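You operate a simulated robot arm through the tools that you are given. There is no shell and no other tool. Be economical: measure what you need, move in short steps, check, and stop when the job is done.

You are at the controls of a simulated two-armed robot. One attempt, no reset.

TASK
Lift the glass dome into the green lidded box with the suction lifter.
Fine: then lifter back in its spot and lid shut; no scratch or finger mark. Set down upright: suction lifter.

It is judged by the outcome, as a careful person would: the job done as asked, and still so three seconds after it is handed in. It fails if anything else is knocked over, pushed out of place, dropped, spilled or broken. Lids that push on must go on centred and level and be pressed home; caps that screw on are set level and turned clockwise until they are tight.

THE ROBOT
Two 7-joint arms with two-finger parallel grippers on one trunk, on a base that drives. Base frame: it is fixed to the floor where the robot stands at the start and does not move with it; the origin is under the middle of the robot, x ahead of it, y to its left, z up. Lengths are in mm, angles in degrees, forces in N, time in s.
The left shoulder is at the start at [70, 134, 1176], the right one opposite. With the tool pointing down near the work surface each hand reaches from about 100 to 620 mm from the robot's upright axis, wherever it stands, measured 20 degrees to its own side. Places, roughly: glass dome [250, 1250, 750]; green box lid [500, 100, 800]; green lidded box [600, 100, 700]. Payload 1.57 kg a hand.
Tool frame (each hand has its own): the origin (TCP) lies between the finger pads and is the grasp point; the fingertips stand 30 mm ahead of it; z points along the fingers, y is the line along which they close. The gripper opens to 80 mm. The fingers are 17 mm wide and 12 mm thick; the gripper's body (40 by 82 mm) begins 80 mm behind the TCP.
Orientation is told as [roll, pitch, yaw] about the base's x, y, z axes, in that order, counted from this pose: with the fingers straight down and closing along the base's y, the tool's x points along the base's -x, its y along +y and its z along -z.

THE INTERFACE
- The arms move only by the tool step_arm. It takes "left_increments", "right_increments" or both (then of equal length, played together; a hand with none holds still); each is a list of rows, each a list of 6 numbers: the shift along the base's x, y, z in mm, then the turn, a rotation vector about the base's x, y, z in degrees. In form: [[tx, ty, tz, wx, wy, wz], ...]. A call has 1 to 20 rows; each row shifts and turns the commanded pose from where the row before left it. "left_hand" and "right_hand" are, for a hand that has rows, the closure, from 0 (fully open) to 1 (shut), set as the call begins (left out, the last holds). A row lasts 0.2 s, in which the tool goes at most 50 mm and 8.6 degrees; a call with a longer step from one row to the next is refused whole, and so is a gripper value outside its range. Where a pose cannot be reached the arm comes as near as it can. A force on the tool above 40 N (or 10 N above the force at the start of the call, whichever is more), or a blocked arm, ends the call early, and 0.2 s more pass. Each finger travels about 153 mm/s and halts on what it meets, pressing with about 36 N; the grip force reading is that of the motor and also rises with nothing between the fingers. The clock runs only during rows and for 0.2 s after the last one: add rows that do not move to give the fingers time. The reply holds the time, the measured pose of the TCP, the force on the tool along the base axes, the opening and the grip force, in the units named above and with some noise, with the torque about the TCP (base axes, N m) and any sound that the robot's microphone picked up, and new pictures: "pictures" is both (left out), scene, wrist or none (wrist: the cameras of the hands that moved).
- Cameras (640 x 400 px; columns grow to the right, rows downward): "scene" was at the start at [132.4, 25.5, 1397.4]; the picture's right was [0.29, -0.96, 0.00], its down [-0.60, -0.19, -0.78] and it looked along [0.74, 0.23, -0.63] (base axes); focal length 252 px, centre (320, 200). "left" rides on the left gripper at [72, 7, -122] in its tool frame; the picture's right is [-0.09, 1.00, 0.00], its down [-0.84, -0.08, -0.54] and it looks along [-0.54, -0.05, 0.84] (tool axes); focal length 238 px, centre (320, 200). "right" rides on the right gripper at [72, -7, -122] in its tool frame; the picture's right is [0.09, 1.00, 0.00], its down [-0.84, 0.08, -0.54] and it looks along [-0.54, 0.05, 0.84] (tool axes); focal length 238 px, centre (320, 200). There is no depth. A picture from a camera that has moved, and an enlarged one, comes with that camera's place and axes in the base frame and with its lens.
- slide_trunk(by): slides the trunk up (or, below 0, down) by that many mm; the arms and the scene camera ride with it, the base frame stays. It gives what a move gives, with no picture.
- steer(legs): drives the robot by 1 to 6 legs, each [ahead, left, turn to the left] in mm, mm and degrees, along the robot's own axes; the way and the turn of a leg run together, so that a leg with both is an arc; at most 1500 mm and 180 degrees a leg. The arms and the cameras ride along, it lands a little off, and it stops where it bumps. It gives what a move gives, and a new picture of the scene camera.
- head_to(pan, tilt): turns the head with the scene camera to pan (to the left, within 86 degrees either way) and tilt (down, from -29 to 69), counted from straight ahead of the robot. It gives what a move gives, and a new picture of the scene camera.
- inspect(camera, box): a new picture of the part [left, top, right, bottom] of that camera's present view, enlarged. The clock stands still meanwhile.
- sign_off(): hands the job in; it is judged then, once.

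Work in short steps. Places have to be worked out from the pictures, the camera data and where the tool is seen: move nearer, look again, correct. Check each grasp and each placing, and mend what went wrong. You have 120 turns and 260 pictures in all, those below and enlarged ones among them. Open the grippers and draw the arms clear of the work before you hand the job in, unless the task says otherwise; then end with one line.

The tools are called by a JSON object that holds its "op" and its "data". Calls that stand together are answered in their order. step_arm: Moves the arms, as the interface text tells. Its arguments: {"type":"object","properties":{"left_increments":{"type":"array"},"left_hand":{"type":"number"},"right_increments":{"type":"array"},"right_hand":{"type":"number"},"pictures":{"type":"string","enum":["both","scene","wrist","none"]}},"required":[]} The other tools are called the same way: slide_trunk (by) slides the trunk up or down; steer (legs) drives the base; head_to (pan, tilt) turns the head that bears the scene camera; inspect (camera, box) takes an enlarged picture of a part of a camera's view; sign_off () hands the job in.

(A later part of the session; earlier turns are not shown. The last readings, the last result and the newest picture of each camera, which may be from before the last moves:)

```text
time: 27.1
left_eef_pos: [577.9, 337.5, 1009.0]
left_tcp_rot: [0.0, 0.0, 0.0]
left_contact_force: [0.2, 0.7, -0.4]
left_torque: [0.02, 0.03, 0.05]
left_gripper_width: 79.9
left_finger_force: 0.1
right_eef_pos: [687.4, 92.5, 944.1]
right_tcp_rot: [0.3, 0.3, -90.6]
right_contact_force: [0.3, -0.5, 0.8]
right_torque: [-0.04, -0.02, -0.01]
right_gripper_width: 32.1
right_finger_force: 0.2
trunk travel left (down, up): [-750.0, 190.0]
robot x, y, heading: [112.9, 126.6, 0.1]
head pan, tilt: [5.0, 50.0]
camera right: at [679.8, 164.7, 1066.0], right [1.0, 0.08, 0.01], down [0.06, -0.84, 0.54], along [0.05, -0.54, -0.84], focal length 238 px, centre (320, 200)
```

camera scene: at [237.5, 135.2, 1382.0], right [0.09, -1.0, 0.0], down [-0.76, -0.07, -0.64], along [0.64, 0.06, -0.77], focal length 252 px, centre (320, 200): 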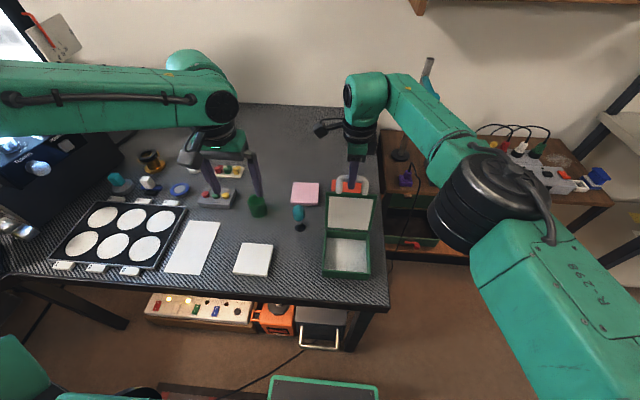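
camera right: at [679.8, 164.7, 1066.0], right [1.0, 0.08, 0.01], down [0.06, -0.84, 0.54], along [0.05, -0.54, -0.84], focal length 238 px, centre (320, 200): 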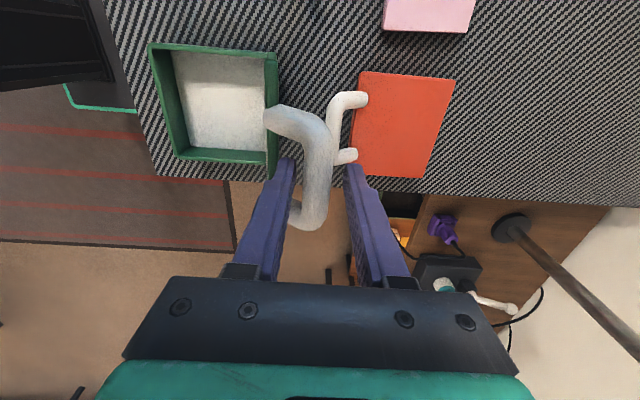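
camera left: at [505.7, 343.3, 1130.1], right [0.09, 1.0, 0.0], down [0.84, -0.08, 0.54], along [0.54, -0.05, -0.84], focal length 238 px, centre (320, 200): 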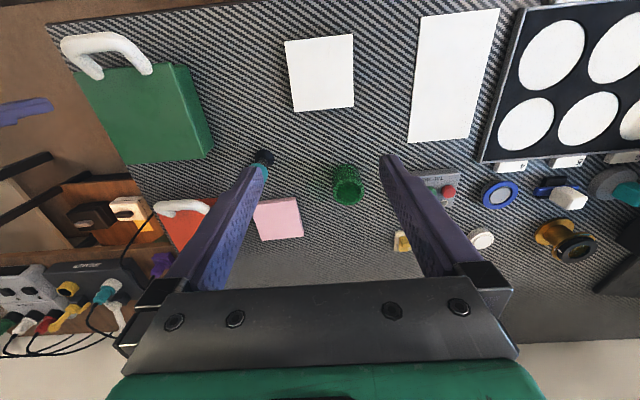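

The lid stands by itself. Raise the hand clear (keeping the opening), then look.

{"op": "step_arm", "data": {"right_increments": [[0, 0, 20, 0, 0, 0], [0, 0, 30, 0, 0, 0], [0, 0, 40, 0, 0, 0], [-30, -30, 25, 0, 0, 0], [-35, -30, 0, 0, 0, 0], [-35, -30, 0, 0, 0, 0], [-35, -30, 0, 0, 0, 0], [-35, -30, 0, 0, 0, 0], [-35, -30, 0, 0, 0, 0]], "pictures": "scene"}}

{"op": "inspect", "data": {"camera": "left", "box": [40, 20, 360, 220]}}

```text
time: 29.1
left_eef_pos: [576.5, 335.0, 1010.7]
left_tcp_rot: [0.1, 0.0, 0.1]
left_contact_force: [0.4, -0.4, 0.6]
left_torque: [0.02, -0.02, 0.0]
left_gripper_width: 80.0
left_finger_force: 0.1
right_eef_pos: [479.4, -88.3, 1059.4]
right_tcp_rot: [0.6, 0.2, -90.6]
right_contact_force: [0.0, -0.1, -0.1]
right_torque: [0.02, 0.01, -0.03]
right_gripper_width: 32.0
right_finger_force: 0.0
trunk travel left (down, up): [-750.0, 190.0]
robot x, y, heading: [111.3, 129.1, 0.2]
head pan, tilt: [5.0, 50.0]
camera scene: at [235.6, 133.5, 1382.2], right [0.09, -1.0, 0.0], down [-0.76, -0.07, -0.64], along [0.64, 0.06, -0.76], focal length 252 px, centre (320, 200)
```

scene: 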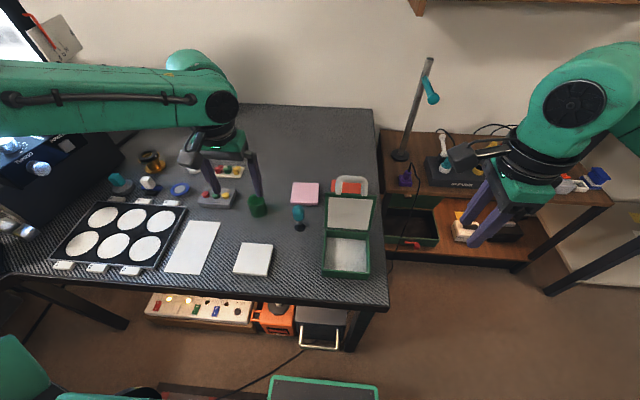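

```text
2.00 times, centred on (200, 120) of left
camera zoom: at [503.9, 341.8, 1131.1], right [0.09, 1.0, 0.0], down [0.84, -0.08, 0.54], along [0.54, -0.05, -0.84], focal length 477 px, centre (560, 360)
```

zoom: 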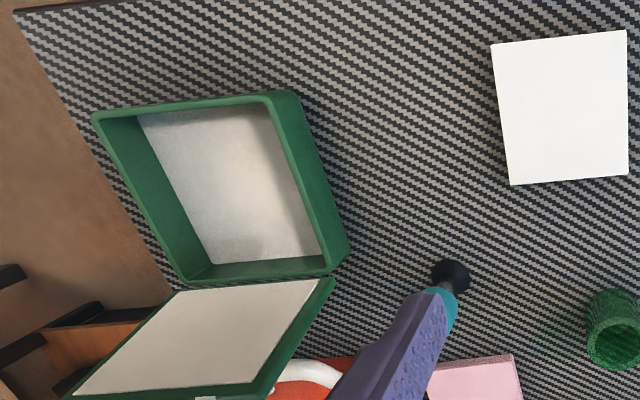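

Lid is open and stable. Now the left hand goes near the lifter for a measuring view.

{"op": "step_arm", "data": {"left_increments": [[16, -23, -25, 0, 0, 0], [16, -23, -25, 0, 0, 0], [16, -23, -25, 0, 0, 0], [16, -23, -25, 0, 0, 0]], "pictures": "wrist"}}

{"op": "inspect", "data": {"camera": "left", "box": [260, 80, 380, 230]}}

{"op": "inspect", "data": {"camera": "scene", "box": [270, 190, 330, 240]}}

```text
time: 30.1
left_eef_pos: [605.5, 272.2, 928.1]
left_tcp_rot: [0.0, -0.1, 0.0]
left_contact_force: [0.3, -0.3, 1.0]
left_torque: [0.02, 0.0, 0.02]
left_gripper_width: 79.8
left_finger_force: 0.1
left hand out of reach, approached as far as the arm can: row 3, 4
right_eef_pos: [481.0, -86.8, 1059.0]
right_tcp_rot: [0.5, 0.2, -90.7]
right_contact_force: [0.6, -0.1, 0.7]
right_torque: [-0.03, 0.01, 0.0]
right_gripper_width: 32.3
right_finger_force: 0.1
trunk travel left (down, up): [-750.0, 190.0]
robot x, y, heading: [110.5, 128.4, -0.1]
head pan, tilt: [5.0, 50.0]
camera left: at [533.5, 279.1, 1048.3], right [0.09, 1.0, 0.0], down [0.84, -0.08, 0.54], along [0.54, -0.05, -0.84], focal length 238 px, centre (320, 200)
```

left: 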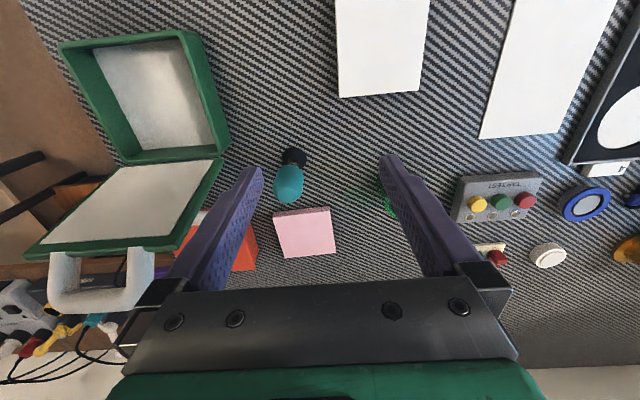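

```text
2.67 times, centred on (320, 155) of left
camera zoom: at [533.5, 279.1, 1048.3], right [0.09, 1.0, 0.0], down [0.84, -0.08, 0.54], along [0.54, -0.05, -0.84], focal length 636 px, centre (320, 320)
```

zoom: 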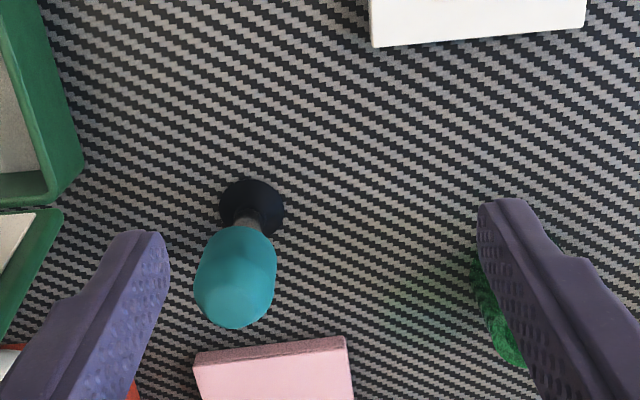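

```text
8.00 times, centred on (300, 215) of scene
camera zoom: at [237.1, 134.5, 1382.0], right [0.09, -1.0, 0.0], down [-0.76, -0.07, -0.64], along [0.64, 0.06, -0.77], focal length 2020 px, centre (480, 80)
```

zoom: 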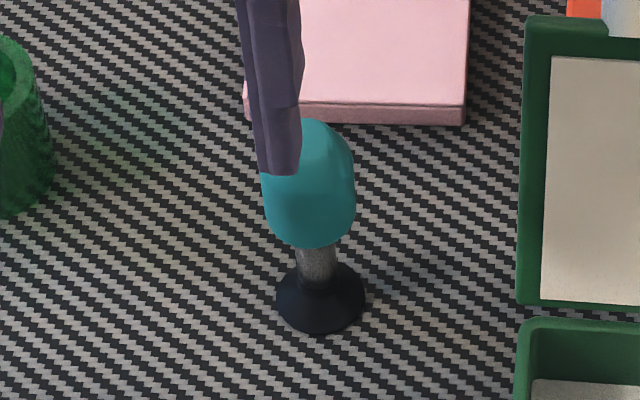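

The left arm ran out of reach; I drive ahead 80 mm (base front has room) so the lifter is well inside.

{"op": "steer", "data": {"legs": [[80, 0, 0]]}}

{"op": "step_arm", "data": {"left_increments": [[0, -20, 0, 0, 0, 0], [0, -20, -20, 0, 0, 0]], "pictures": "wrist"}}

```text
time: 31.1
left_eef_pos: [683.5, 273.3, 928.1]
left_tcp_rot: [0.1, -0.2, 0.0]
left_contact_force: [0.4, -0.3, 0.0]
left_torque: [-0.04, 0.03, 0.03]
left_gripper_width: 79.9
left_finger_force: 0.1
right_eef_pos: [560.2, -87.3, 1059.5]
right_tcp_rot: [0.6, 0.2, -90.7]
right_contact_force: [-0.2, -0.1, 0.8]
right_torque: [-0.01, -0.04, 0.0]
right_gripper_width: 32.1
right_finger_force: 0.1
trunk travel left (down, up): [-750.0, 190.0]
robot x, y, heading: [190.5, 128.4, -0.0]
head pan, tilt: [5.0, 50.0]
camera scene: at [314.7, 134.8, 1382.2], right [0.09, -1.0, 0.0], down [-0.76, -0.07, -0.64], along [0.64, 0.06, -0.76], focal length 252 px, centre (320, 200)
```

scene: 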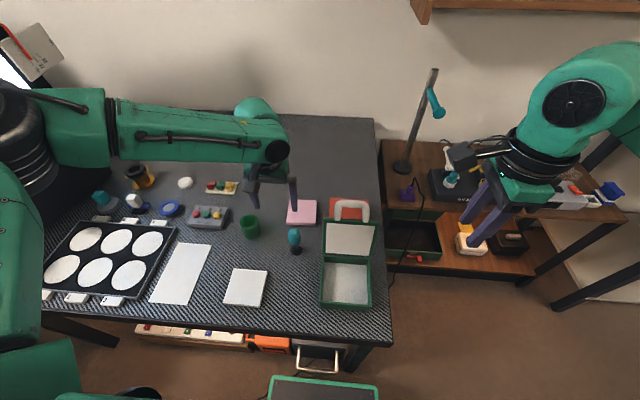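

```text
time: 31.7
left_eef_pos: [663.8, 253.3, 919.8]
left_tcp_rot: [-0.1, -0.2, 0.0]
left_contact_force: [-0.3, -0.6, 0.1]
left_torque: [-0.01, 0.02, 0.0]
left_gripper_width: 80.1
left_finger_force: 0.0
left hand out of reach, approached as far as the arm can: row 1, 2
right_eef_pos: [561.2, -87.4, 1059.5]
right_tcp_rot: [0.5, 0.2, -90.5]
right_contact_force: [0.6, 1.3, -1.1]
right_torque: [0.01, -0.04, 0.0]
right_gripper_width: 32.0
right_finger_force: 0.1
trunk travel left (down, up): [-750.0, 190.0]
robot x, y, heading: [188.7, 127.0, -0.1]
head pan, tilt: [5.0, 50.0]
camera left: at [591.4, 259.2, 1040.7], right [0.09, 1.0, 0.0], down [0.83, -0.08, 0.55], along [0.54, -0.05, -0.84], focal length 238 px, centre (320, 200)
```

left: 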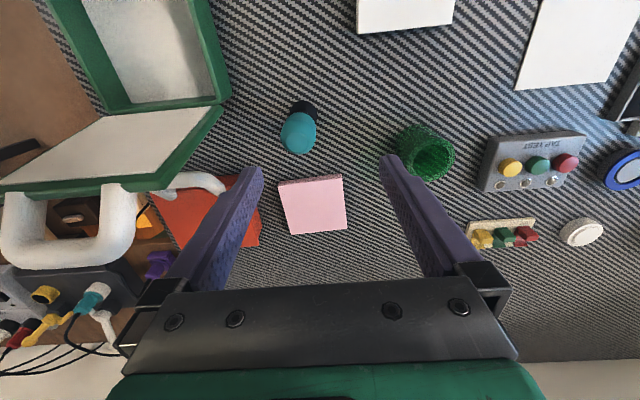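

The limit looks like the wrist with the hand held high; I raise the trunk 120 mm, so the hand works lower relative to the shoulder, then compensate.

{"op": "slide_trunk", "data": {"by": 120}}

{"op": "step_arm", "data": {"left_increments": [[4, -5, -40, 0, 0, 0], [4, -5, -40, 0, 0, 0], [4, -5, -40, 0, 0, 0], [4, -5, -30, 0, 0, 0]], "pictures": "wrist"}}

```text
time: 33.2
left_eef_pos: [664.0, 253.9, 1039.6]
left_tcp_rot: [-0.1, -0.3, 0.0]
left_contact_force: [-0.9, 0.3, -0.5]
left_torque: [-0.01, -0.03, -0.02]
left_gripper_width: 79.9
left_finger_force: 0.1
right_eef_pos: [562.1, -88.4, 1177.6]
right_tcp_rot: [0.4, 0.2, -90.5]
right_contact_force: [-0.4, -1.2, 0.5]
right_torque: [0.01, 0.0, 0.01]
right_gripper_width: 32.1
right_finger_force: 0.0
trunk travel left (down, up): [-870.0, 70.0]
robot x, y, heading: [188.5, 128.0, 0.3]
head pan, tilt: [5.0, 50.0]
```

```text
time: 34.2
left_eef_pos: [622.9, 292.8, 950.8]
left_tcp_rot: [-0.3, -0.3, -0.1]
left_contact_force: [-0.3, 0.2, -0.3]
left_torque: [0.01, -0.01, 0.0]
left_gripper_width: 80.2
left_finger_force: 0.0
left hand out of reach, approached as far as the arm can: row 1, 2, 3, 4
right_eef_pos: [561.2, -87.5, 1179.3]
right_tcp_rot: [0.5, 0.3, -90.6]
right_contact_force: [0.5, 0.0, 0.2]
right_torque: [0.02, -0.01, 0.0]
right_gripper_width: 32.0
right_finger_force: 0.1
trunk travel left (down, up): [-870.0, 70.0]
robot x, y, heading: [194.5, 128.0, -0.1]
head pan, tilt: [5.0, 50.0]
camera left: at [550.0, 298.2, 1072.1], right [0.09, 1.0, 0.0], down [0.83, -0.08, 0.55], along [0.54, -0.05, -0.84], focal length 238 px, centre (320, 200)
```

left: 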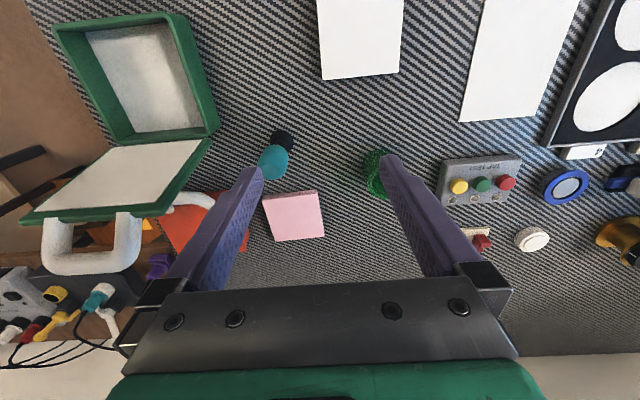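

Raising made it worse, so it is sideways posture/length. I shift the hand left, drive right 100 mm so that the lifter lies to the left arm's own side, and lower the trunk again.

{"op": "step_arm", "data": {"left_increments": [[0, 40, 0, 0, 0, 0], [0, 40, 0, 0, 0, 0]], "pictures": "none"}}

{"op": "steer", "data": {"legs": [[0, -100, 0]]}}

{"op": "slide_trunk", "data": {"by": -120}}

```text
time: 34.8
left_eef_pos: [620.9, 372.7, 952.6]
left_tcp_rot: [-0.1, -0.2, -0.1]
left_contact_force: [-0.3, 0.2, 0.2]
left_torque: [-0.01, 0.0, 0.01]
left_gripper_width: 80.1
left_finger_force: 0.0
right_eef_pos: [561.3, -85.5, 1179.6]
right_tcp_rot: [0.5, 0.1, -90.6]
right_contact_force: [0.0, -0.1, -0.6]
right_torque: [-0.01, 0.0, -0.02]
right_gripper_width: 32.2
right_finger_force: 0.0
trunk travel left (down, up): [-870.0, 70.0]
robot x, y, heading: [189.3, 126.6, -0.1]
head pan, tilt: [5.0, 50.0]
```

```text
time: 36.0
left_eef_pos: [621.8, 273.5, 951.3]
left_tcp_rot: [-0.4, -0.1, 0.0]
left_contact_force: [-0.4, 0.4, 0.3]
left_torque: [-0.01, -0.03, 0.02]
left_gripper_width: 80.1
left_finger_force: 0.0
right_eef_pos: [561.3, -183.7, 1179.0]
right_tcp_rot: [0.5, 0.1, -90.7]
right_contact_force: [0.0, -0.5, -0.1]
right_torque: [-0.03, -0.03, 0.02]
right_gripper_width: 32.0
right_finger_force: 0.1
trunk travel left (down, up): [-870.0, 70.0]
robot x, y, heading: [191.6, 31.3, -0.1]
head pan, tilt: [5.0, 50.0]
camera scene: at [317.0, 40.0, 1501.9], right [0.09, -1.0, 0.0], down [-0.76, -0.07, -0.64], along [0.64, 0.05, -0.77], focal length 252 px, centre (320, 200)
```

scene: 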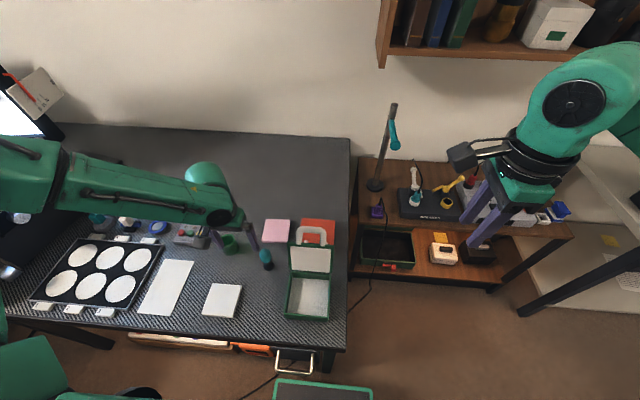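

```text
time: 37.5
left_eef_pos: [621.6, 271.2, 832.9]
left_tcp_rot: [-0.2, -0.3, 0.0]
left_contact_force: [0.0, 0.3, 0.1]
left_torque: [-0.01, 0.0, -0.01]
left_gripper_width: 80.2
left_finger_force: 0.0
right_eef_pos: [561.4, -186.5, 1059.9]
right_tcp_rot: [0.5, 0.3, -90.6]
right_contact_force: [0.2, 0.5, 0.8]
right_torque: [0.03, 0.0, 0.01]
right_gripper_width: 31.9
right_finger_force: 0.1
trunk travel left (down, up): [-750.0, 190.0]
robot x, y, heading: [191.8, 26.8, -0.2]
head pan, tilt: [5.0, 50.0]
```

Now raise a bit and move toward above the lifter, with a view.

{"op": "step_arm", "data": {"left_increments": [[0, 0, 40, 0, 0, 0], [20, -18, 5, 0, 0, 0], [20, -18, 0, 0, 0, 0]], "pictures": "wrist"}}

```text
time: 38.3
left_eef_pos: [662.8, 232.5, 876.2]
left_tcp_rot: [0.0, -0.1, -0.1]
left_contact_force: [0.2, 0.8, 0.5]
left_torque: [0.01, -0.01, -0.01]
left_gripper_width: 80.1
left_finger_force: 0.0
right_eef_pos: [562.7, -188.2, 1058.4]
right_tcp_rot: [0.4, 0.2, -90.6]
right_contact_force: [0.4, 0.1, -0.4]
right_torque: [-0.01, 0.03, -0.04]
right_gripper_width: 32.1
right_finger_force: 0.1
trunk travel left (down, up): [-750.0, 190.0]
robot x, y, heading: [186.9, 25.2, 0.1]
head pan, tilt: [5.0, 50.0]
camera left: at [591.5, 240.0, 998.3], right [0.09, 1.0, 0.0], down [0.84, -0.08, 0.54], along [0.54, -0.05, -0.84], focal length 238 px, centre (320, 200)
```

left: 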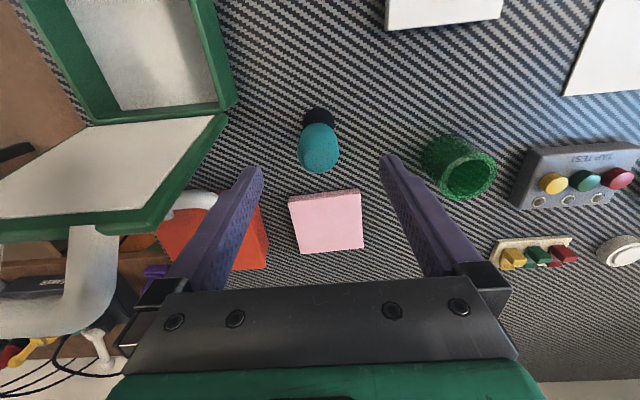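

The arm reaches now. Lifter axis ≈ (670,232); I descend to z≈825 and check.

{"op": "step_arm", "data": {"left_increments": [[4, 0, -17, 0, 0, 0], [4, 0, -17, 0, 0, 0], [0, 0, -17, 0, 0, 0]], "pictures": "wrist"}}

```text
time: 39.1
left_eef_pos: [661.3, 238.2, 835.4]
left_tcp_rot: [-0.2, -0.3, 0.0]
left_contact_force: [0.8, 0.7, 0.0]
left_torque: [0.0, 0.02, 0.03]
left_gripper_width: 80.0
left_finger_force: 0.0
left hand out of reach, approached as far as the arm can: row 3
right_eef_pos: [561.6, -187.1, 1058.5]
right_tcp_rot: [0.5, 0.2, -90.5]
right_contact_force: [-0.3, -0.9, 0.5]
right_torque: [-0.02, -0.01, 0.04]
right_gripper_width: 32.1
right_finger_force: 0.0
trunk travel left (down, up): [-750.0, 190.0]
robot x, y, heading: [190.2, 32.1, 0.1]
head pan, tilt: [5.0, 50.0]
camera left: at [589.3, 245.7, 955.4], right [0.09, 1.0, 0.0], down [0.83, -0.08, 0.55], along [0.54, -0.05, -0.84], focal length 238 px, centre (320, 200)
```

left: 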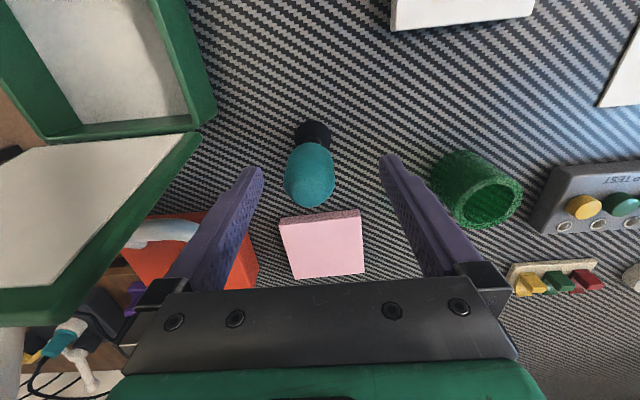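

A length limit: lower the shoulders. I back the hand off and up, then lower the trunk 150 mm.

{"op": "step_arm", "data": {"left_increments": [[-10, 0, 40, 0, 0, 0], [-15, 0, 40, 0, 0, 0], [-15, 0, 40, 0, 0, 0]], "pictures": "none"}}

{"op": "slide_trunk", "data": {"by": -130}}

{"op": "step_arm", "data": {"left_increments": [[25, -3, 0, 0, 0, 0], [25, -3, 0, 0, 0, 0]], "pictures": "both"}}

```text
time: 39.9
left_eef_pos: [620.6, 237.9, 954.2]
left_tcp_rot: [-0.1, -0.2, 0.0]
left_contact_force: [-0.4, -0.5, -0.3]
left_torque: [-0.03, -0.01, 0.02]
left_gripper_width: 79.7
left_finger_force: 0.1
right_eef_pos: [560.5, -187.4, 1059.8]
right_tcp_rot: [0.5, 0.2, -90.6]
right_contact_force: [-0.2, -0.3, -0.3]
right_torque: [-0.03, -0.01, 0.0]
right_gripper_width: 32.0
right_finger_force: 0.0
trunk travel left (down, up): [-750.0, 190.0]
robot x, y, heading: [189.1, 30.7, 0.0]
head pan, tilt: [5.0, 50.0]
```

```text
time: 41.5
left_eef_pos: [622.0, 239.8, 824.1]
left_tcp_rot: [-0.1, -0.2, 0.0]
left_contact_force: [-0.3, 0.1, 0.5]
left_torque: [-0.03, 0.02, 0.04]
left_gripper_width: 80.4
left_finger_force: 0.2
right_eef_pos: [561.8, -187.0, 928.0]
right_tcp_rot: [0.5, 0.2, -90.6]
right_contact_force: [0.3, 0.3, -0.7]
right_torque: [0.0, 0.01, -0.01]
right_gripper_width: 32.0
right_finger_force: 0.1
trunk travel left (down, up): [-620.0, 320.0]
robot x, y, heading: [190.3, 25.9, -0.2]
head pan, tilt: [5.0, 50.0]
```

```text
time: 42.1
left_eef_pos: [673.2, 233.0, 823.7]
left_tcp_rot: [-0.1, -0.2, 0.1]
left_contact_force: [0.8, 0.6, 0.0]
left_torque: [0.0, 0.04, -0.01]
left_gripper_width: 80.2
left_finger_force: 0.0
right_eef_pos: [562.0, -187.5, 927.5]
right_tcp_rot: [0.4, 0.2, -90.6]
right_contact_force: [0.7, 0.4, 0.6]
right_torque: [0.01, -0.01, -0.01]
right_gripper_width: 32.1
right_finger_force: 0.0
trunk travel left (down, up): [-620.0, 320.0]
robot x, y, heading: [188.9, 29.1, 0.2]
head pan, tilt: [5.0, 50.0]
camera scene: at [317.9, 34.4, 1251.9], right [0.09, -1.0, 0.0], down [-0.76, -0.07, -0.64], along [0.64, 0.06, -0.77], focal length 252 px, centre (320, 200)
camera left: at [600.3, 239.5, 944.7], right [0.09, 1.0, 0.0], down [0.84, -0.08, 0.54], along [0.54, -0.05, -0.84], focal length 238 px, centre (320, 200)
```

scene: 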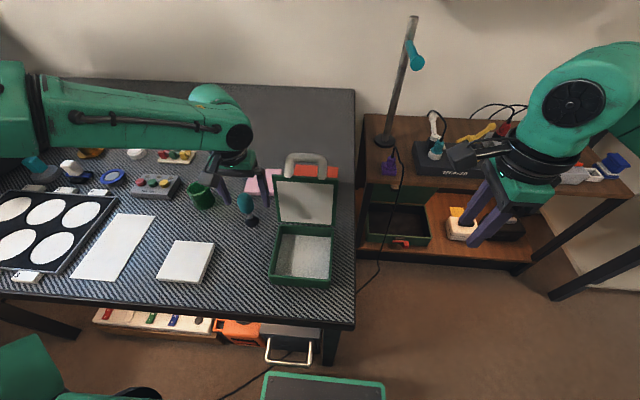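
left: 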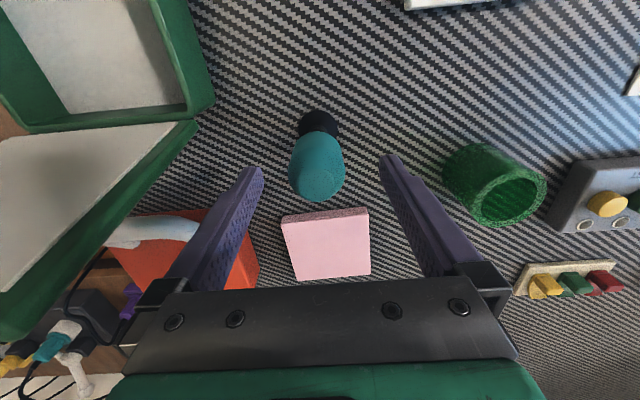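

Bulb centred between the fingers. Descend 38 mm and close on it.

{"op": "step_arm", "data": {"left_increments": [[0, -3, -13, 0, 0, 0], [0, 0, -13, 0, 0, 0], [0, 0, -12, 0, 0, 0]], "pictures": "wrist"}}

{"op": "inspect", "data": {"camera": "scene", "box": [210, 170, 290, 230]}}

```text
time: 42.9
left_eef_pos: [672.9, 231.1, 786.3]
left_tcp_rot: [0.0, -0.2, 0.1]
left_contact_force: [0.8, 0.2, -0.1]
left_torque: [0.0, 0.01, 0.0]
left_gripper_width: 79.9
left_finger_force: 0.1
right_eef_pos: [562.5, -187.6, 928.5]
right_tcp_rot: [0.6, 0.3, -90.6]
right_contact_force: [0.0, -0.1, 0.2]
right_torque: [-0.01, -0.01, 0.01]
right_gripper_width: 32.1
right_finger_force: 0.0
trunk travel left (down, up): [-620.0, 320.0]
robot x, y, heading: [189.6, 26.7, 0.1]
head pan, tilt: [5.0, 50.0]
camera left: at [599.6, 236.4, 907.0], right [0.09, 1.0, 0.0], down [0.83, -0.08, 0.55], along [0.54, -0.05, -0.84], focal length 238 px, centre (320, 200)
```

left: 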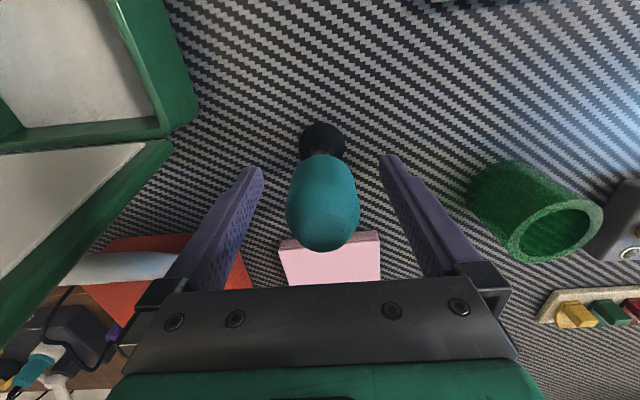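

```text
6.67 times, centred on (250, 200) of scene
camera zoom: at [317.3, 34.8, 1251.9], right [0.09, -1.0, 0.0], down [-0.76, -0.07, -0.64], along [0.64, 0.06, -0.77], focal length 1683 px, centre (787, 200)
```

zoom: 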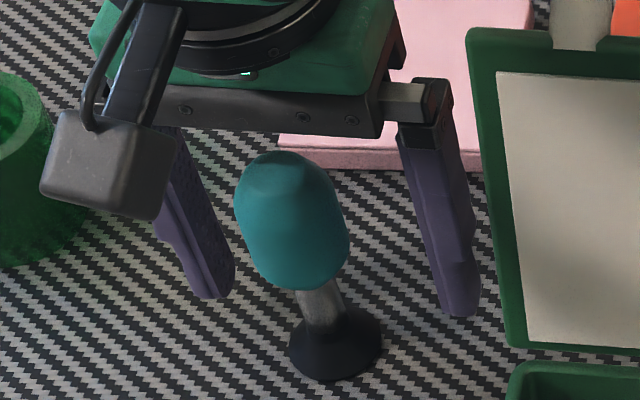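

Views disagree slightly on centring; I close partway to 50 mm and look.

{"op": "step_arm", "data": {"left_increments": [[0, 0, 0, 0, 0, 0], [0, 0, 0, 0, 0, 0]], "left_hand": 0.4, "pictures": "wrist"}}

{"op": "inspect", "data": {"camera": "scene", "box": [210, 170, 290, 230]}}

```text
time: 43.5
left_eef_pos: [671.4, 230.2, 784.8]
left_tcp_rot: [0.0, -0.2, -0.1]
left_contact_force: [-1.0, -0.3, -0.1]
left_torque: [0.03, 0.01, 0.0]
left_gripper_width: 47.6
left_finger_force: 0.1
right_eef_pos: [562.0, -187.1, 929.1]
right_tcp_rot: [0.5, 0.2, -90.7]
right_contact_force: [1.2, 0.2, 0.1]
right_torque: [-0.02, -0.01, -0.03]
right_gripper_width: 31.9
right_finger_force: 0.1
trunk travel left (down, up): [-620.0, 320.0]
robot x, y, heading: [192.0, 27.2, -0.2]
head pan, tilt: [5.0, 50.0]
camera left: at [599.5, 236.3, 907.1], right [0.09, 1.0, 0.0], down [0.83, -0.08, 0.54], along [0.54, -0.05, -0.84], focal length 238 px, centre (320, 200)
```

left: 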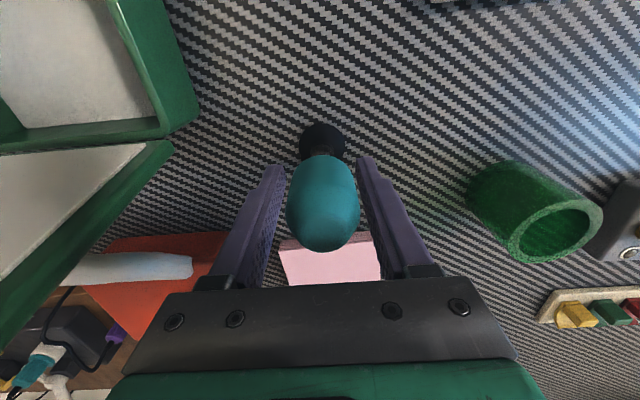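

```text
6.67 times, centred on (250, 200) of scene
camera zoom: at [317.2, 34.7, 1251.9], right [0.09, -1.0, 0.0], down [-0.76, -0.07, -0.64], along [0.64, 0.06, -0.77], focal length 1683 px, centre (787, 200)
```

zoom: 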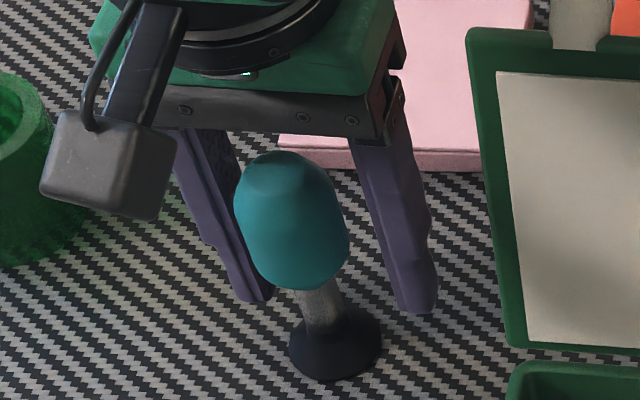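

Triangulation now gives table z≈738 and lifter axis ≈ (660,231), bulb centre z≈813: I'm too low and 12 mm too far. Correct: −12 x, +27 z, opened.

{"op": "step_arm", "data": {"left_increments": [[0, 0, 0, 0, 0, 0], [-4, 0, 9, 0, 0, 0], [-4, 0, 9, 0, 0, 0], [-4, 0, 9, 0, 0, 0]], "left_hand": 0.2, "pictures": "wrist"}}

{"op": "inspect", "data": {"camera": "scene", "box": [210, 170, 290, 230]}}

```text
time: 44.5
left_eef_pos: [659.8, 231.1, 813.1]
left_tcp_rot: [-0.2, -0.3, 0.1]
left_contact_force: [-0.3, -0.7, 0.0]
left_torque: [-0.01, 0.0, 0.01]
left_gripper_width: 64.1
left_finger_force: 0.1
right_eef_pos: [561.5, -187.7, 928.4]
right_tcp_rot: [0.6, 0.1, -90.6]
right_contact_force: [0.1, -0.6, 0.2]
right_torque: [-0.04, -0.01, 0.03]
right_gripper_width: 32.1
right_finger_force: 0.1
trunk travel left (down, up): [-620.0, 320.0]
robot x, y, heading: [188.2, 29.8, -0.1]
head pan, tilt: [5.0, 50.0]
camera left: at [587.3, 236.8, 934.2], right [0.09, 1.0, 0.0], down [0.83, -0.08, 0.55], along [0.54, -0.05, -0.84], focal length 238 px, centre (320, 200)
```

left: 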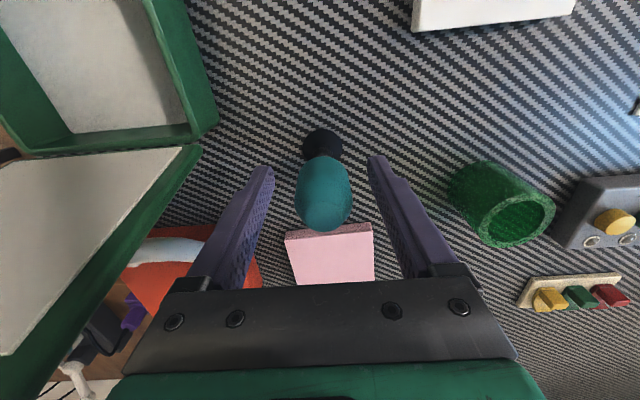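

```text
6.67 times, centred on (250, 200) of scene
camera zoom: at [316.8, 34.7, 1252.0], right [0.09, -1.0, 0.0], down [-0.76, -0.07, -0.64], along [0.64, 0.06, -0.77], focal length 1683 px, centre (787, 200)
```

zoom: 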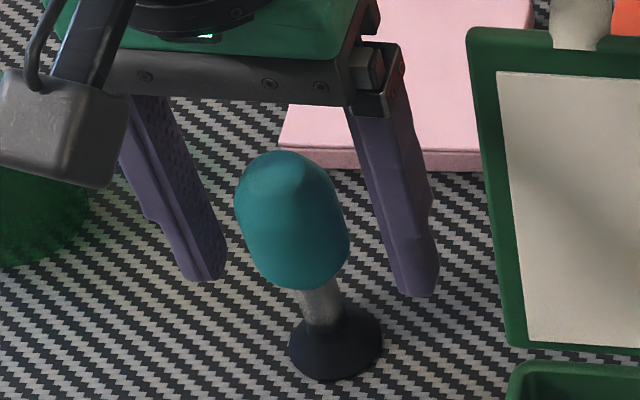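

Well centred now. Close on the bulb.

{"op": "step_arm", "data": {"left_increments": [[0, 2, 0, 0, 0, 0], [0, 0, 0, 0, 0, 0], [0, 0, 0, 0, 0, 0]], "left_hand": 1.0, "pictures": "wrist"}}

{"op": "inspect", "data": {"camera": "scene", "box": [210, 170, 290, 230]}}

```text
time: 45.3
left_eef_pos: [661.0, 231.9, 813.2]
left_tcp_rot: [-0.1, -0.2, 0.0]
left_contact_force: [1.0, -0.9, 0.3]
left_torque: [-0.11, 0.0, -0.01]
left_gripper_width: 31.6
left_finger_force: 35.6
right_eef_pos: [561.8, -187.4, 929.2]
right_tcp_rot: [0.6, 0.2, -90.5]
right_contact_force: [-0.1, -0.4, 0.1]
right_torque: [-0.01, -0.02, -0.01]
right_gripper_width: 32.0
right_finger_force: 0.0
trunk travel left (down, up): [-620.0, 320.0]
robot x, y, heading: [184.8, 29.3, 0.1]
head pan, tilt: [5.0, 50.0]
camera left: at [587.6, 238.8, 934.3], right [0.09, 1.0, 0.0], down [0.83, -0.08, 0.55], along [0.54, -0.05, -0.84], focal length 238 px, centre (320, 200)
```

left: 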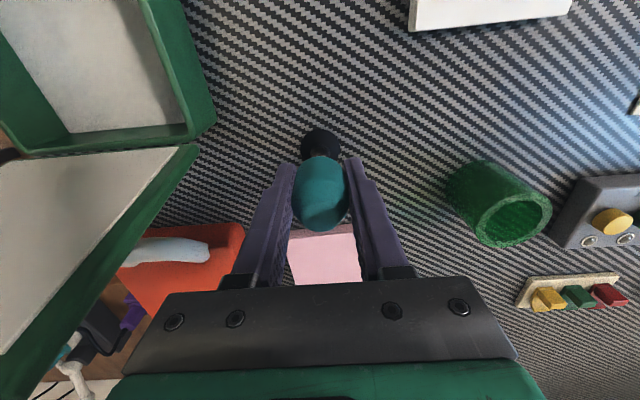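

```text
6.67 times, centred on (250, 200) of scene
camera zoom: at [316.9, 34.4, 1252.0], right [0.09, -1.0, 0.0], down [-0.76, -0.07, -0.64], along [0.64, 0.06, -0.77], focal length 1683 px, centre (787, 200)
```

zoom: 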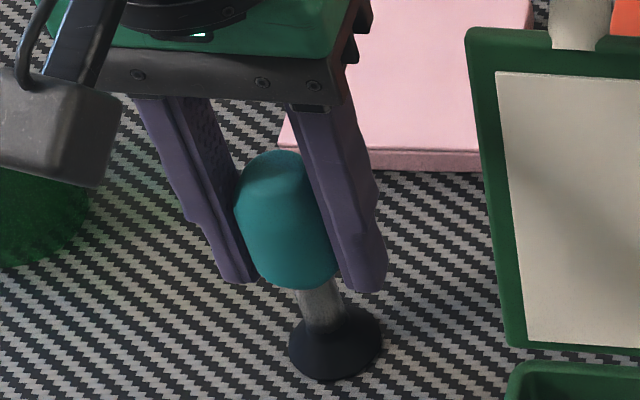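

Gripped at the spot TCP (661,232,813). Lift straight up, watching the cup, then draw back.

{"op": "step_arm", "data": {"left_increments": [[0, 0, 10, 0, 0, 0], [0, 0, 25, 0, 0, 0], [0, 0, 35, 0, 0, 0], [-20, 0, 35, 0, 0, 0], [-35, 0, 30, 0, 0, 0], [-40, 0, 0, 0, 0, 0], [-40, 0, 0, 0, 0, 0]], "pictures": "both"}}

```text
time: 46.9
left_eef_pos: [523.2, 234.2, 948.4]
left_tcp_rot: [-0.1, -0.2, 0.0]
left_contact_force: [-0.1, -0.4, -1.6]
left_torque: [0.03, -0.04, -0.02]
left_gripper_width: 31.5
left_finger_force: 36.0
right_eef_pos: [561.0, -187.3, 929.5]
right_tcp_rot: [0.7, 0.1, -90.6]
right_contact_force: [0.4, 0.1, 0.7]
right_torque: [0.02, 0.0, -0.03]
right_gripper_width: 32.0
right_finger_force: 0.1
trunk travel left (down, up): [-620.0, 320.0]
robot x, y, heading: [190.1, 22.2, -0.1]
head pan, tilt: [5.0, 50.0]
camera scene: at [315.3, 35.3, 1252.1], right [0.09, -1.0, 0.0], down [-0.76, -0.07, -0.64], along [0.64, 0.06, -0.77], focal length 252 px, centre (320, 200)
camera left: at [450.7, 239.4, 1069.5], right [0.09, 1.0, 0.0], down [0.83, -0.08, 0.55], along [0.54, -0.05, -0.84], focal length 238 px, centre (320, 200)
```

scene: 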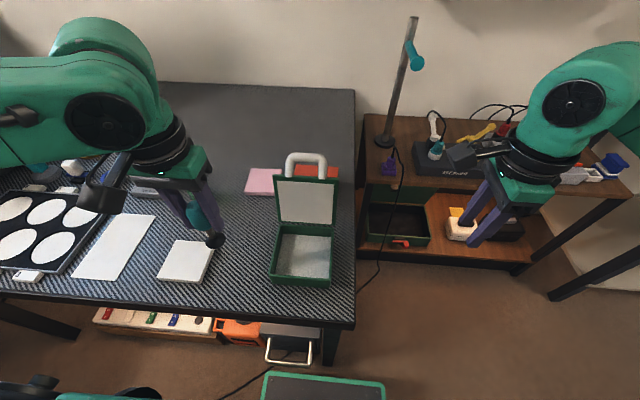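
left: 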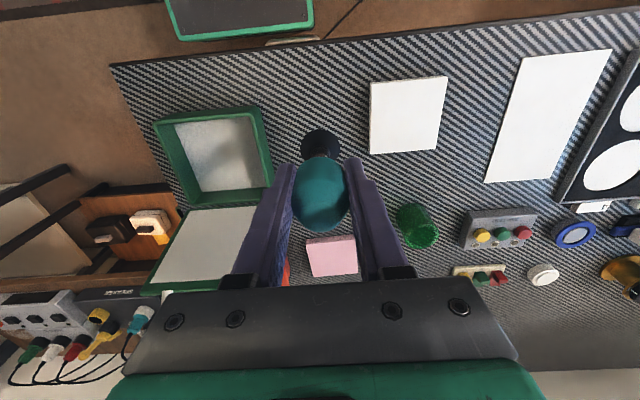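

Lifter is held straight. Drive back, then left along the free floor, and look at the dome.

{"op": "steer", "data": {"legs": [[-340, 0, 0], [0, 600, 0]]}}

{"op": "head_to", "data": {"pan": 40, "tilt": 35}}

```text
time: 52.0
left_eef_pos: [190.5, 827.1, 948.5]
left_tcp_rot: [-0.2, -0.1, -0.2]
left_contact_force: [-0.7, 0.3, -0.1]
left_torque: [-0.01, -0.01, 0.03]
left_gripper_width: 31.6
left_finger_force: 36.1
right_eef_pos: [223.8, 407.2, 928.4]
right_tcp_rot: [0.5, 0.2, -90.7]
right_contact_force: [0.3, 0.0, -0.1]
right_torque: [0.01, 0.03, -0.01]
right_gripper_width: 32.3
right_finger_force: 0.0
trunk travel left (down, up): [-620.0, 320.0]
robot x, y, heading: [-144.4, 623.6, -0.2]
head pan, tilt: [5.0, 50.0]
camera scene: at [-19.8, 630.6, 1251.9], right [0.08, -1.0, 0.0], down [-0.76, -0.06, -0.64], along [0.64, 0.05, -0.77], focal length 252 px, centre (320, 200)
```

scene: 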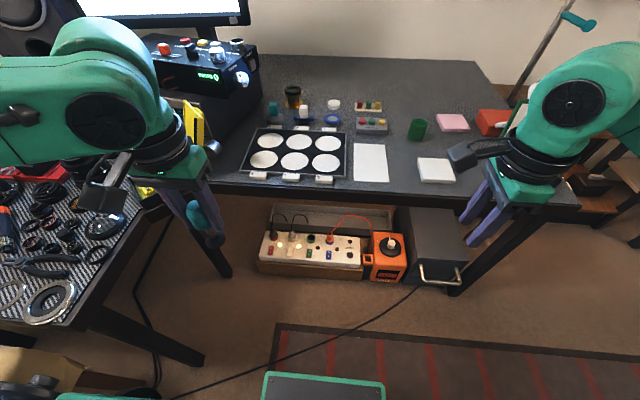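

```text
time: 53.1
left_eef_pos: [188.1, 828.4, 948.6]
left_tcp_rot: [-0.1, -0.1, -0.3]
left_contact_force: [0.1, -0.2, -0.4]
left_torque: [0.0, -0.01, 0.03]
left_gripper_width: 31.2
left_finger_force: 35.4
right_eef_pos: [224.2, 407.9, 929.1]
right_tcp_rot: [0.5, 0.2, -90.8]
right_contact_force: [0.3, -0.1, 0.0]
right_torque: [-0.01, -0.01, -0.01]
right_gripper_width: 32.0
right_finger_force: 0.0
trunk travel left (down, up): [-620.0, 320.0]
robot x, y, heading: [-147.5, 626.0, -0.3]
head pan, tilt: [40.0, 35.0]
camera scene: at [-28.9, 680.5, 1273.6], right [0.64, -0.77, 0.0], down [-0.44, -0.37, -0.82], along [0.63, 0.52, -0.57], focal length 252 px, centre (320, 200)
```

scene: 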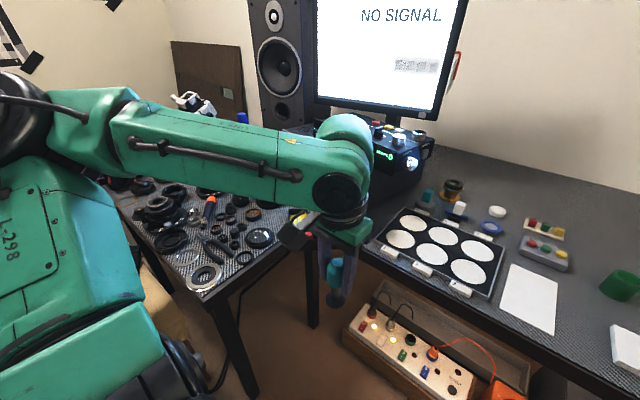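

Dome ≈ (285,1175). Drive forward, turn 35° left, then look again before closing in.

{"op": "steer", "data": {"legs": [[180, 0, 0], [0, 0, 35]]}}

{"op": "head_to", "data": {"pan": 15, "tilt": 45}}

```text
time: 56.2
left_eef_pos: [188.5, 983.1, 947.2]
left_tcp_rot: [-0.1, -0.2, 35.1]
left_contact_force: [-0.3, -0.9, -0.5]
left_torque: [-0.01, 0.0, -0.01]
left_gripper_width: 31.8
left_finger_force: 36.4
right_eef_pos: [460.8, 661.1, 928.1]
right_tcp_rot: [0.6, 0.2, -55.5]
right_contact_force: [-0.4, -0.8, 0.6]
right_torque: [0.0, -0.01, 0.0]
right_gripper_width: 31.9
right_finger_force: 0.0
trunk travel left (down, up): [-620.0, 320.0]
robot x, y, heading: [29.8, 623.8, 35.3]
head pan, tilt: [40.0, 35.0]
camera scene: at [96.8, 737.7, 1273.7], right [0.97, -0.26, 0.0], down [-0.15, -0.55, -0.82], along [0.21, 0.79, -0.57], focal length 252 px, centre (320, 200)
```

scene: 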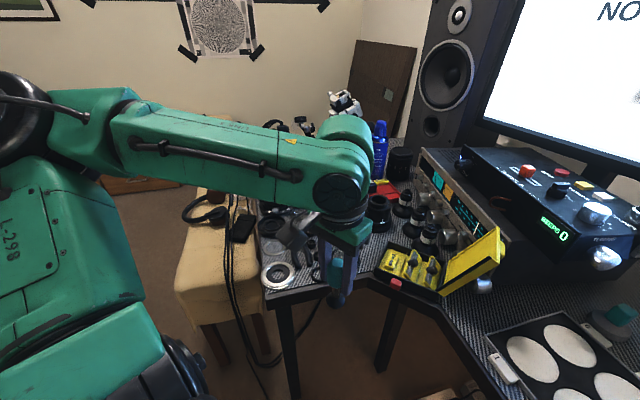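

```text
time: 57.1
left_eef_pos: [189.6, 982.2, 948.1]
left_tcp_rot: [-0.1, -0.2, 35.1]
left_contact_force: [0.1, 0.3, -1.2]
left_torque: [0.04, 0.01, 0.03]
left_gripper_width: 31.8
left_finger_force: 35.4
right_eef_pos: [461.3, 661.7, 929.6]
right_tcp_rot: [0.6, 0.2, -55.5]
right_contact_force: [-1.1, 0.5, -0.2]
right_torque: [-0.02, 0.01, -0.01]
right_gripper_width: 32.0
right_finger_force: 0.1
trunk travel left (down, up): [-620.0, 320.0]
robot x, y, heading: [31.6, 621.3, 34.7]
head pan, tilt: [15.0, 45.0]
camera scene: at [126.2, 715.0, 1258.9], right [0.77, -0.64, 0.0], down [-0.45, -0.54, -0.71], along [0.45, 0.54, -0.71], focal length 252 px, centre (320, 200)
```

scene: 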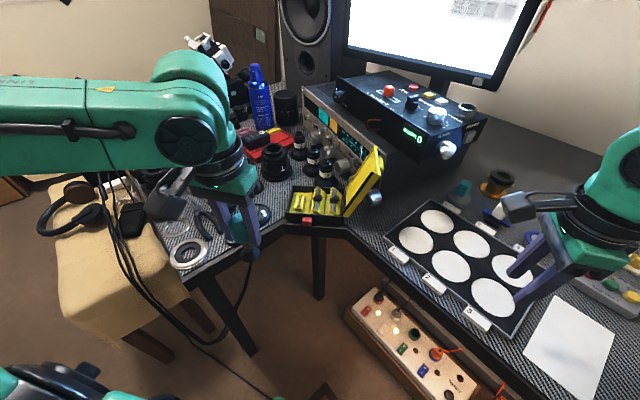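

Drive the last bit so the dome lies ~470 ahead/190 left, lifter still high.

{"op": "steer", "data": {"legs": [[60, 110, 0]]}}

{"op": "inspect", "data": {"camera": "left", "box": [0, 0, 640, 400]}}

```text
time: 58.4
left_eef_pos: [174.8, 1109.0, 947.4]
left_tcp_rot: [-0.1, -0.2, 35.1]
left_contact_force: [0.3, -0.5, -0.5]
left_torque: [0.0, 0.0, 0.02]
left_gripper_width: 31.7
left_finger_force: 35.7
right_eef_pos: [445.4, 785.8, 929.1]
right_tcp_rot: [0.4, 0.1, -55.5]
right_contact_force: [-1.1, 0.3, 0.4]
right_torque: [0.05, 0.0, -0.02]
right_gripper_width: 31.7
right_finger_force: 0.1
trunk travel left (down, up): [-620.0, 320.0]
robot x, y, heading: [18.5, 747.5, 35.1]
head pan, tilt: [15.0, 45.0]
camera scene: at [111.9, 839.5, 1258.9], right [0.77, -0.64, 0.0], down [-0.45, -0.54, -0.71], along [0.45, 0.54, -0.71], focal length 252 px, centre (320, 200)
```

scene: 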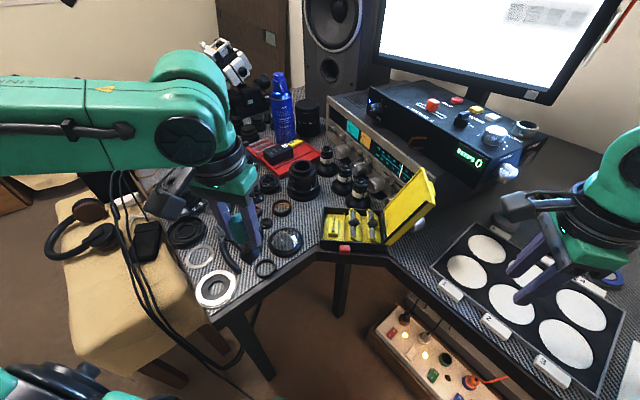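

```text
1.00 times, centred on (320, 200) of left (not enlarged: the box is as wide or as high as the picture)
camera zoom: at [111.6, 1071.9, 1069.3], right [-0.5, 0.87, 0.0], down [0.73, 0.42, 0.55], along [0.47, 0.27, -0.84], focal length 238 px, centre (320, 200)
```

zoom: 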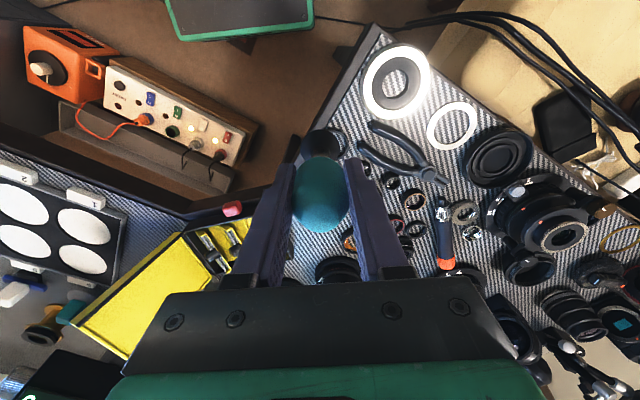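

Enlarge the dome from the head camera.

{"op": "inspect", "data": {"camera": "scene", "box": [220, 190, 340, 290]}}

{"op": "inspect", "data": {"camera": "left", "box": [260, 100, 400, 220]}}

```text
4.00 times, centred on (280, 240) of scene
camera zoom: at [111.9, 839.5, 1258.9], right [0.77, -0.64, 0.0], down [-0.45, -0.54, -0.71], along [0.45, 0.54, -0.71], focal length 1010 px, centre (480, 40)
```

zoom: 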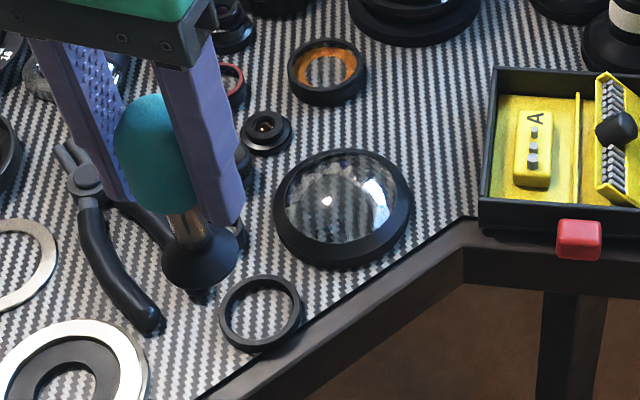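

```text
3.33 times, centred on (330, 160) of left
camera zoom: at [111.6, 1071.9, 1069.3], right [-0.5, 0.87, 0.0], down [0.73, 0.42, 0.55], along [0.47, 0.27, -0.84], focal length 794 px, centre (287, 333)
```

zoom: 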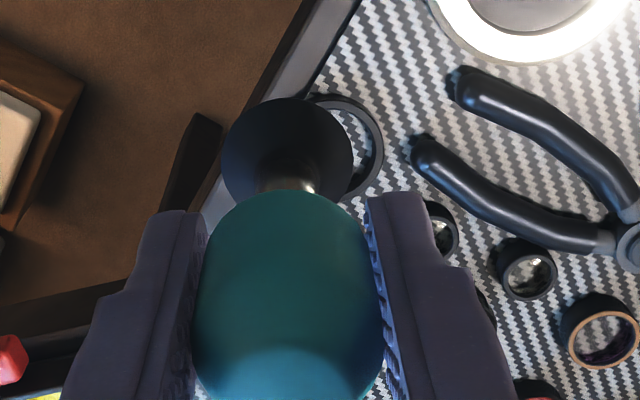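

Dome ring (≈85 mm) centred ≈ (281,1173). Move the lifter above it at cup height ~820 and look.

{"op": "step_arm", "data": {"left_increments": [[26.5, 16, 0, 0, 0, 0], [26.5, 16, 0, 0, 0, 0], [26.5, 16, -20, 0, 0, 0], [26.5, 16, -25, 0, 0, 0], [0, 0, 0, 0, 0, 0]], "pictures": "wrist"}}

{"op": "inspect", "data": {"camera": "scene", "box": [220, 190, 340, 290]}}

{"op": "inspect", "data": {"camera": "left", "box": [260, 100, 400, 220]}}

```text
time: 59.6
left_eef_pos: [280.7, 1171.7, 904.7]
left_tcp_rot: [0.0, -0.4, 35.2]
left_contact_force: [0.3, 0.6, -0.7]
left_torque: [-0.03, -0.01, -0.01]
left_gripper_width: 31.6
left_finger_force: 36.2
right_eef_pos: [445.1, 786.6, 929.9]
right_tcp_rot: [0.4, 0.2, -55.5]
right_contact_force: [-0.2, 0.0, -0.2]
right_torque: [-0.01, -0.01, -0.01]
right_gripper_width: 32.0
right_finger_force: 0.1
trunk travel left (down, up): [-620.0, 320.0]
robot x, y, heading: [17.0, 746.1, 35.0]
head pan, tilt: [15.0, 45.0]
camera left: at [216.8, 1135.6, 1024.3], right [-0.5, 0.87, 0.0], down [0.73, 0.42, 0.55], along [0.47, 0.27, -0.84], focal length 238 px, centre (320, 200)
```

left: 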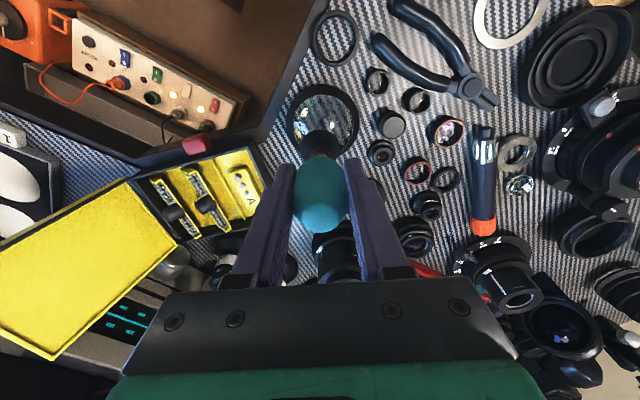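

```text
4.00 times, centred on (280, 240) of scene
camera zoom: at [110.6, 839.8, 1259.0], right [0.77, -0.64, 0.0], down [-0.45, -0.54, -0.71], along [0.45, 0.54, -0.71], focal length 1010 px, centre (480, 40)
```

zoom: 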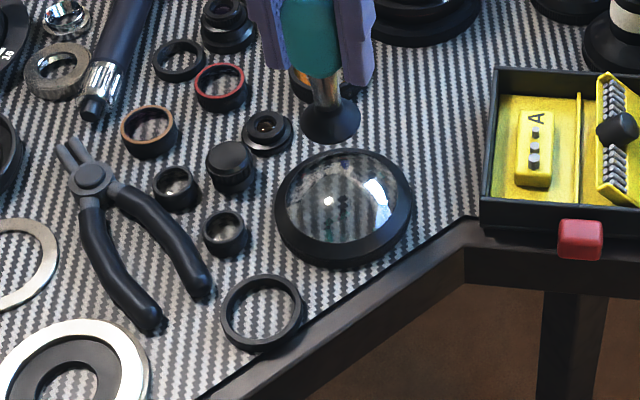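

```text
3.33 times, centred on (330, 160) of left
camera zoom: at [216.8, 1135.6, 1024.3], right [-0.5, 0.87, 0.0], down [0.73, 0.42, 0.55], along [0.47, 0.27, -0.84], focal length 794 px, centre (287, 333)
```

zoom: 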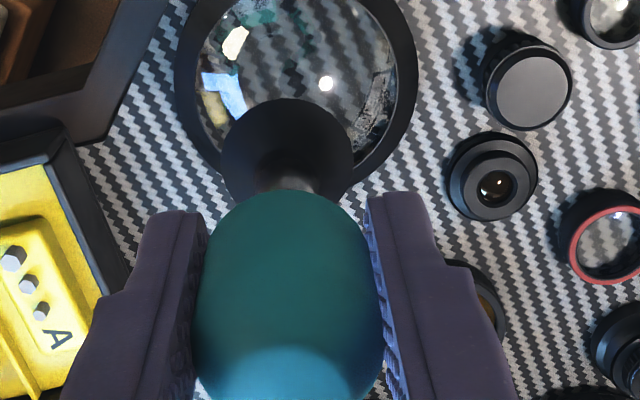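

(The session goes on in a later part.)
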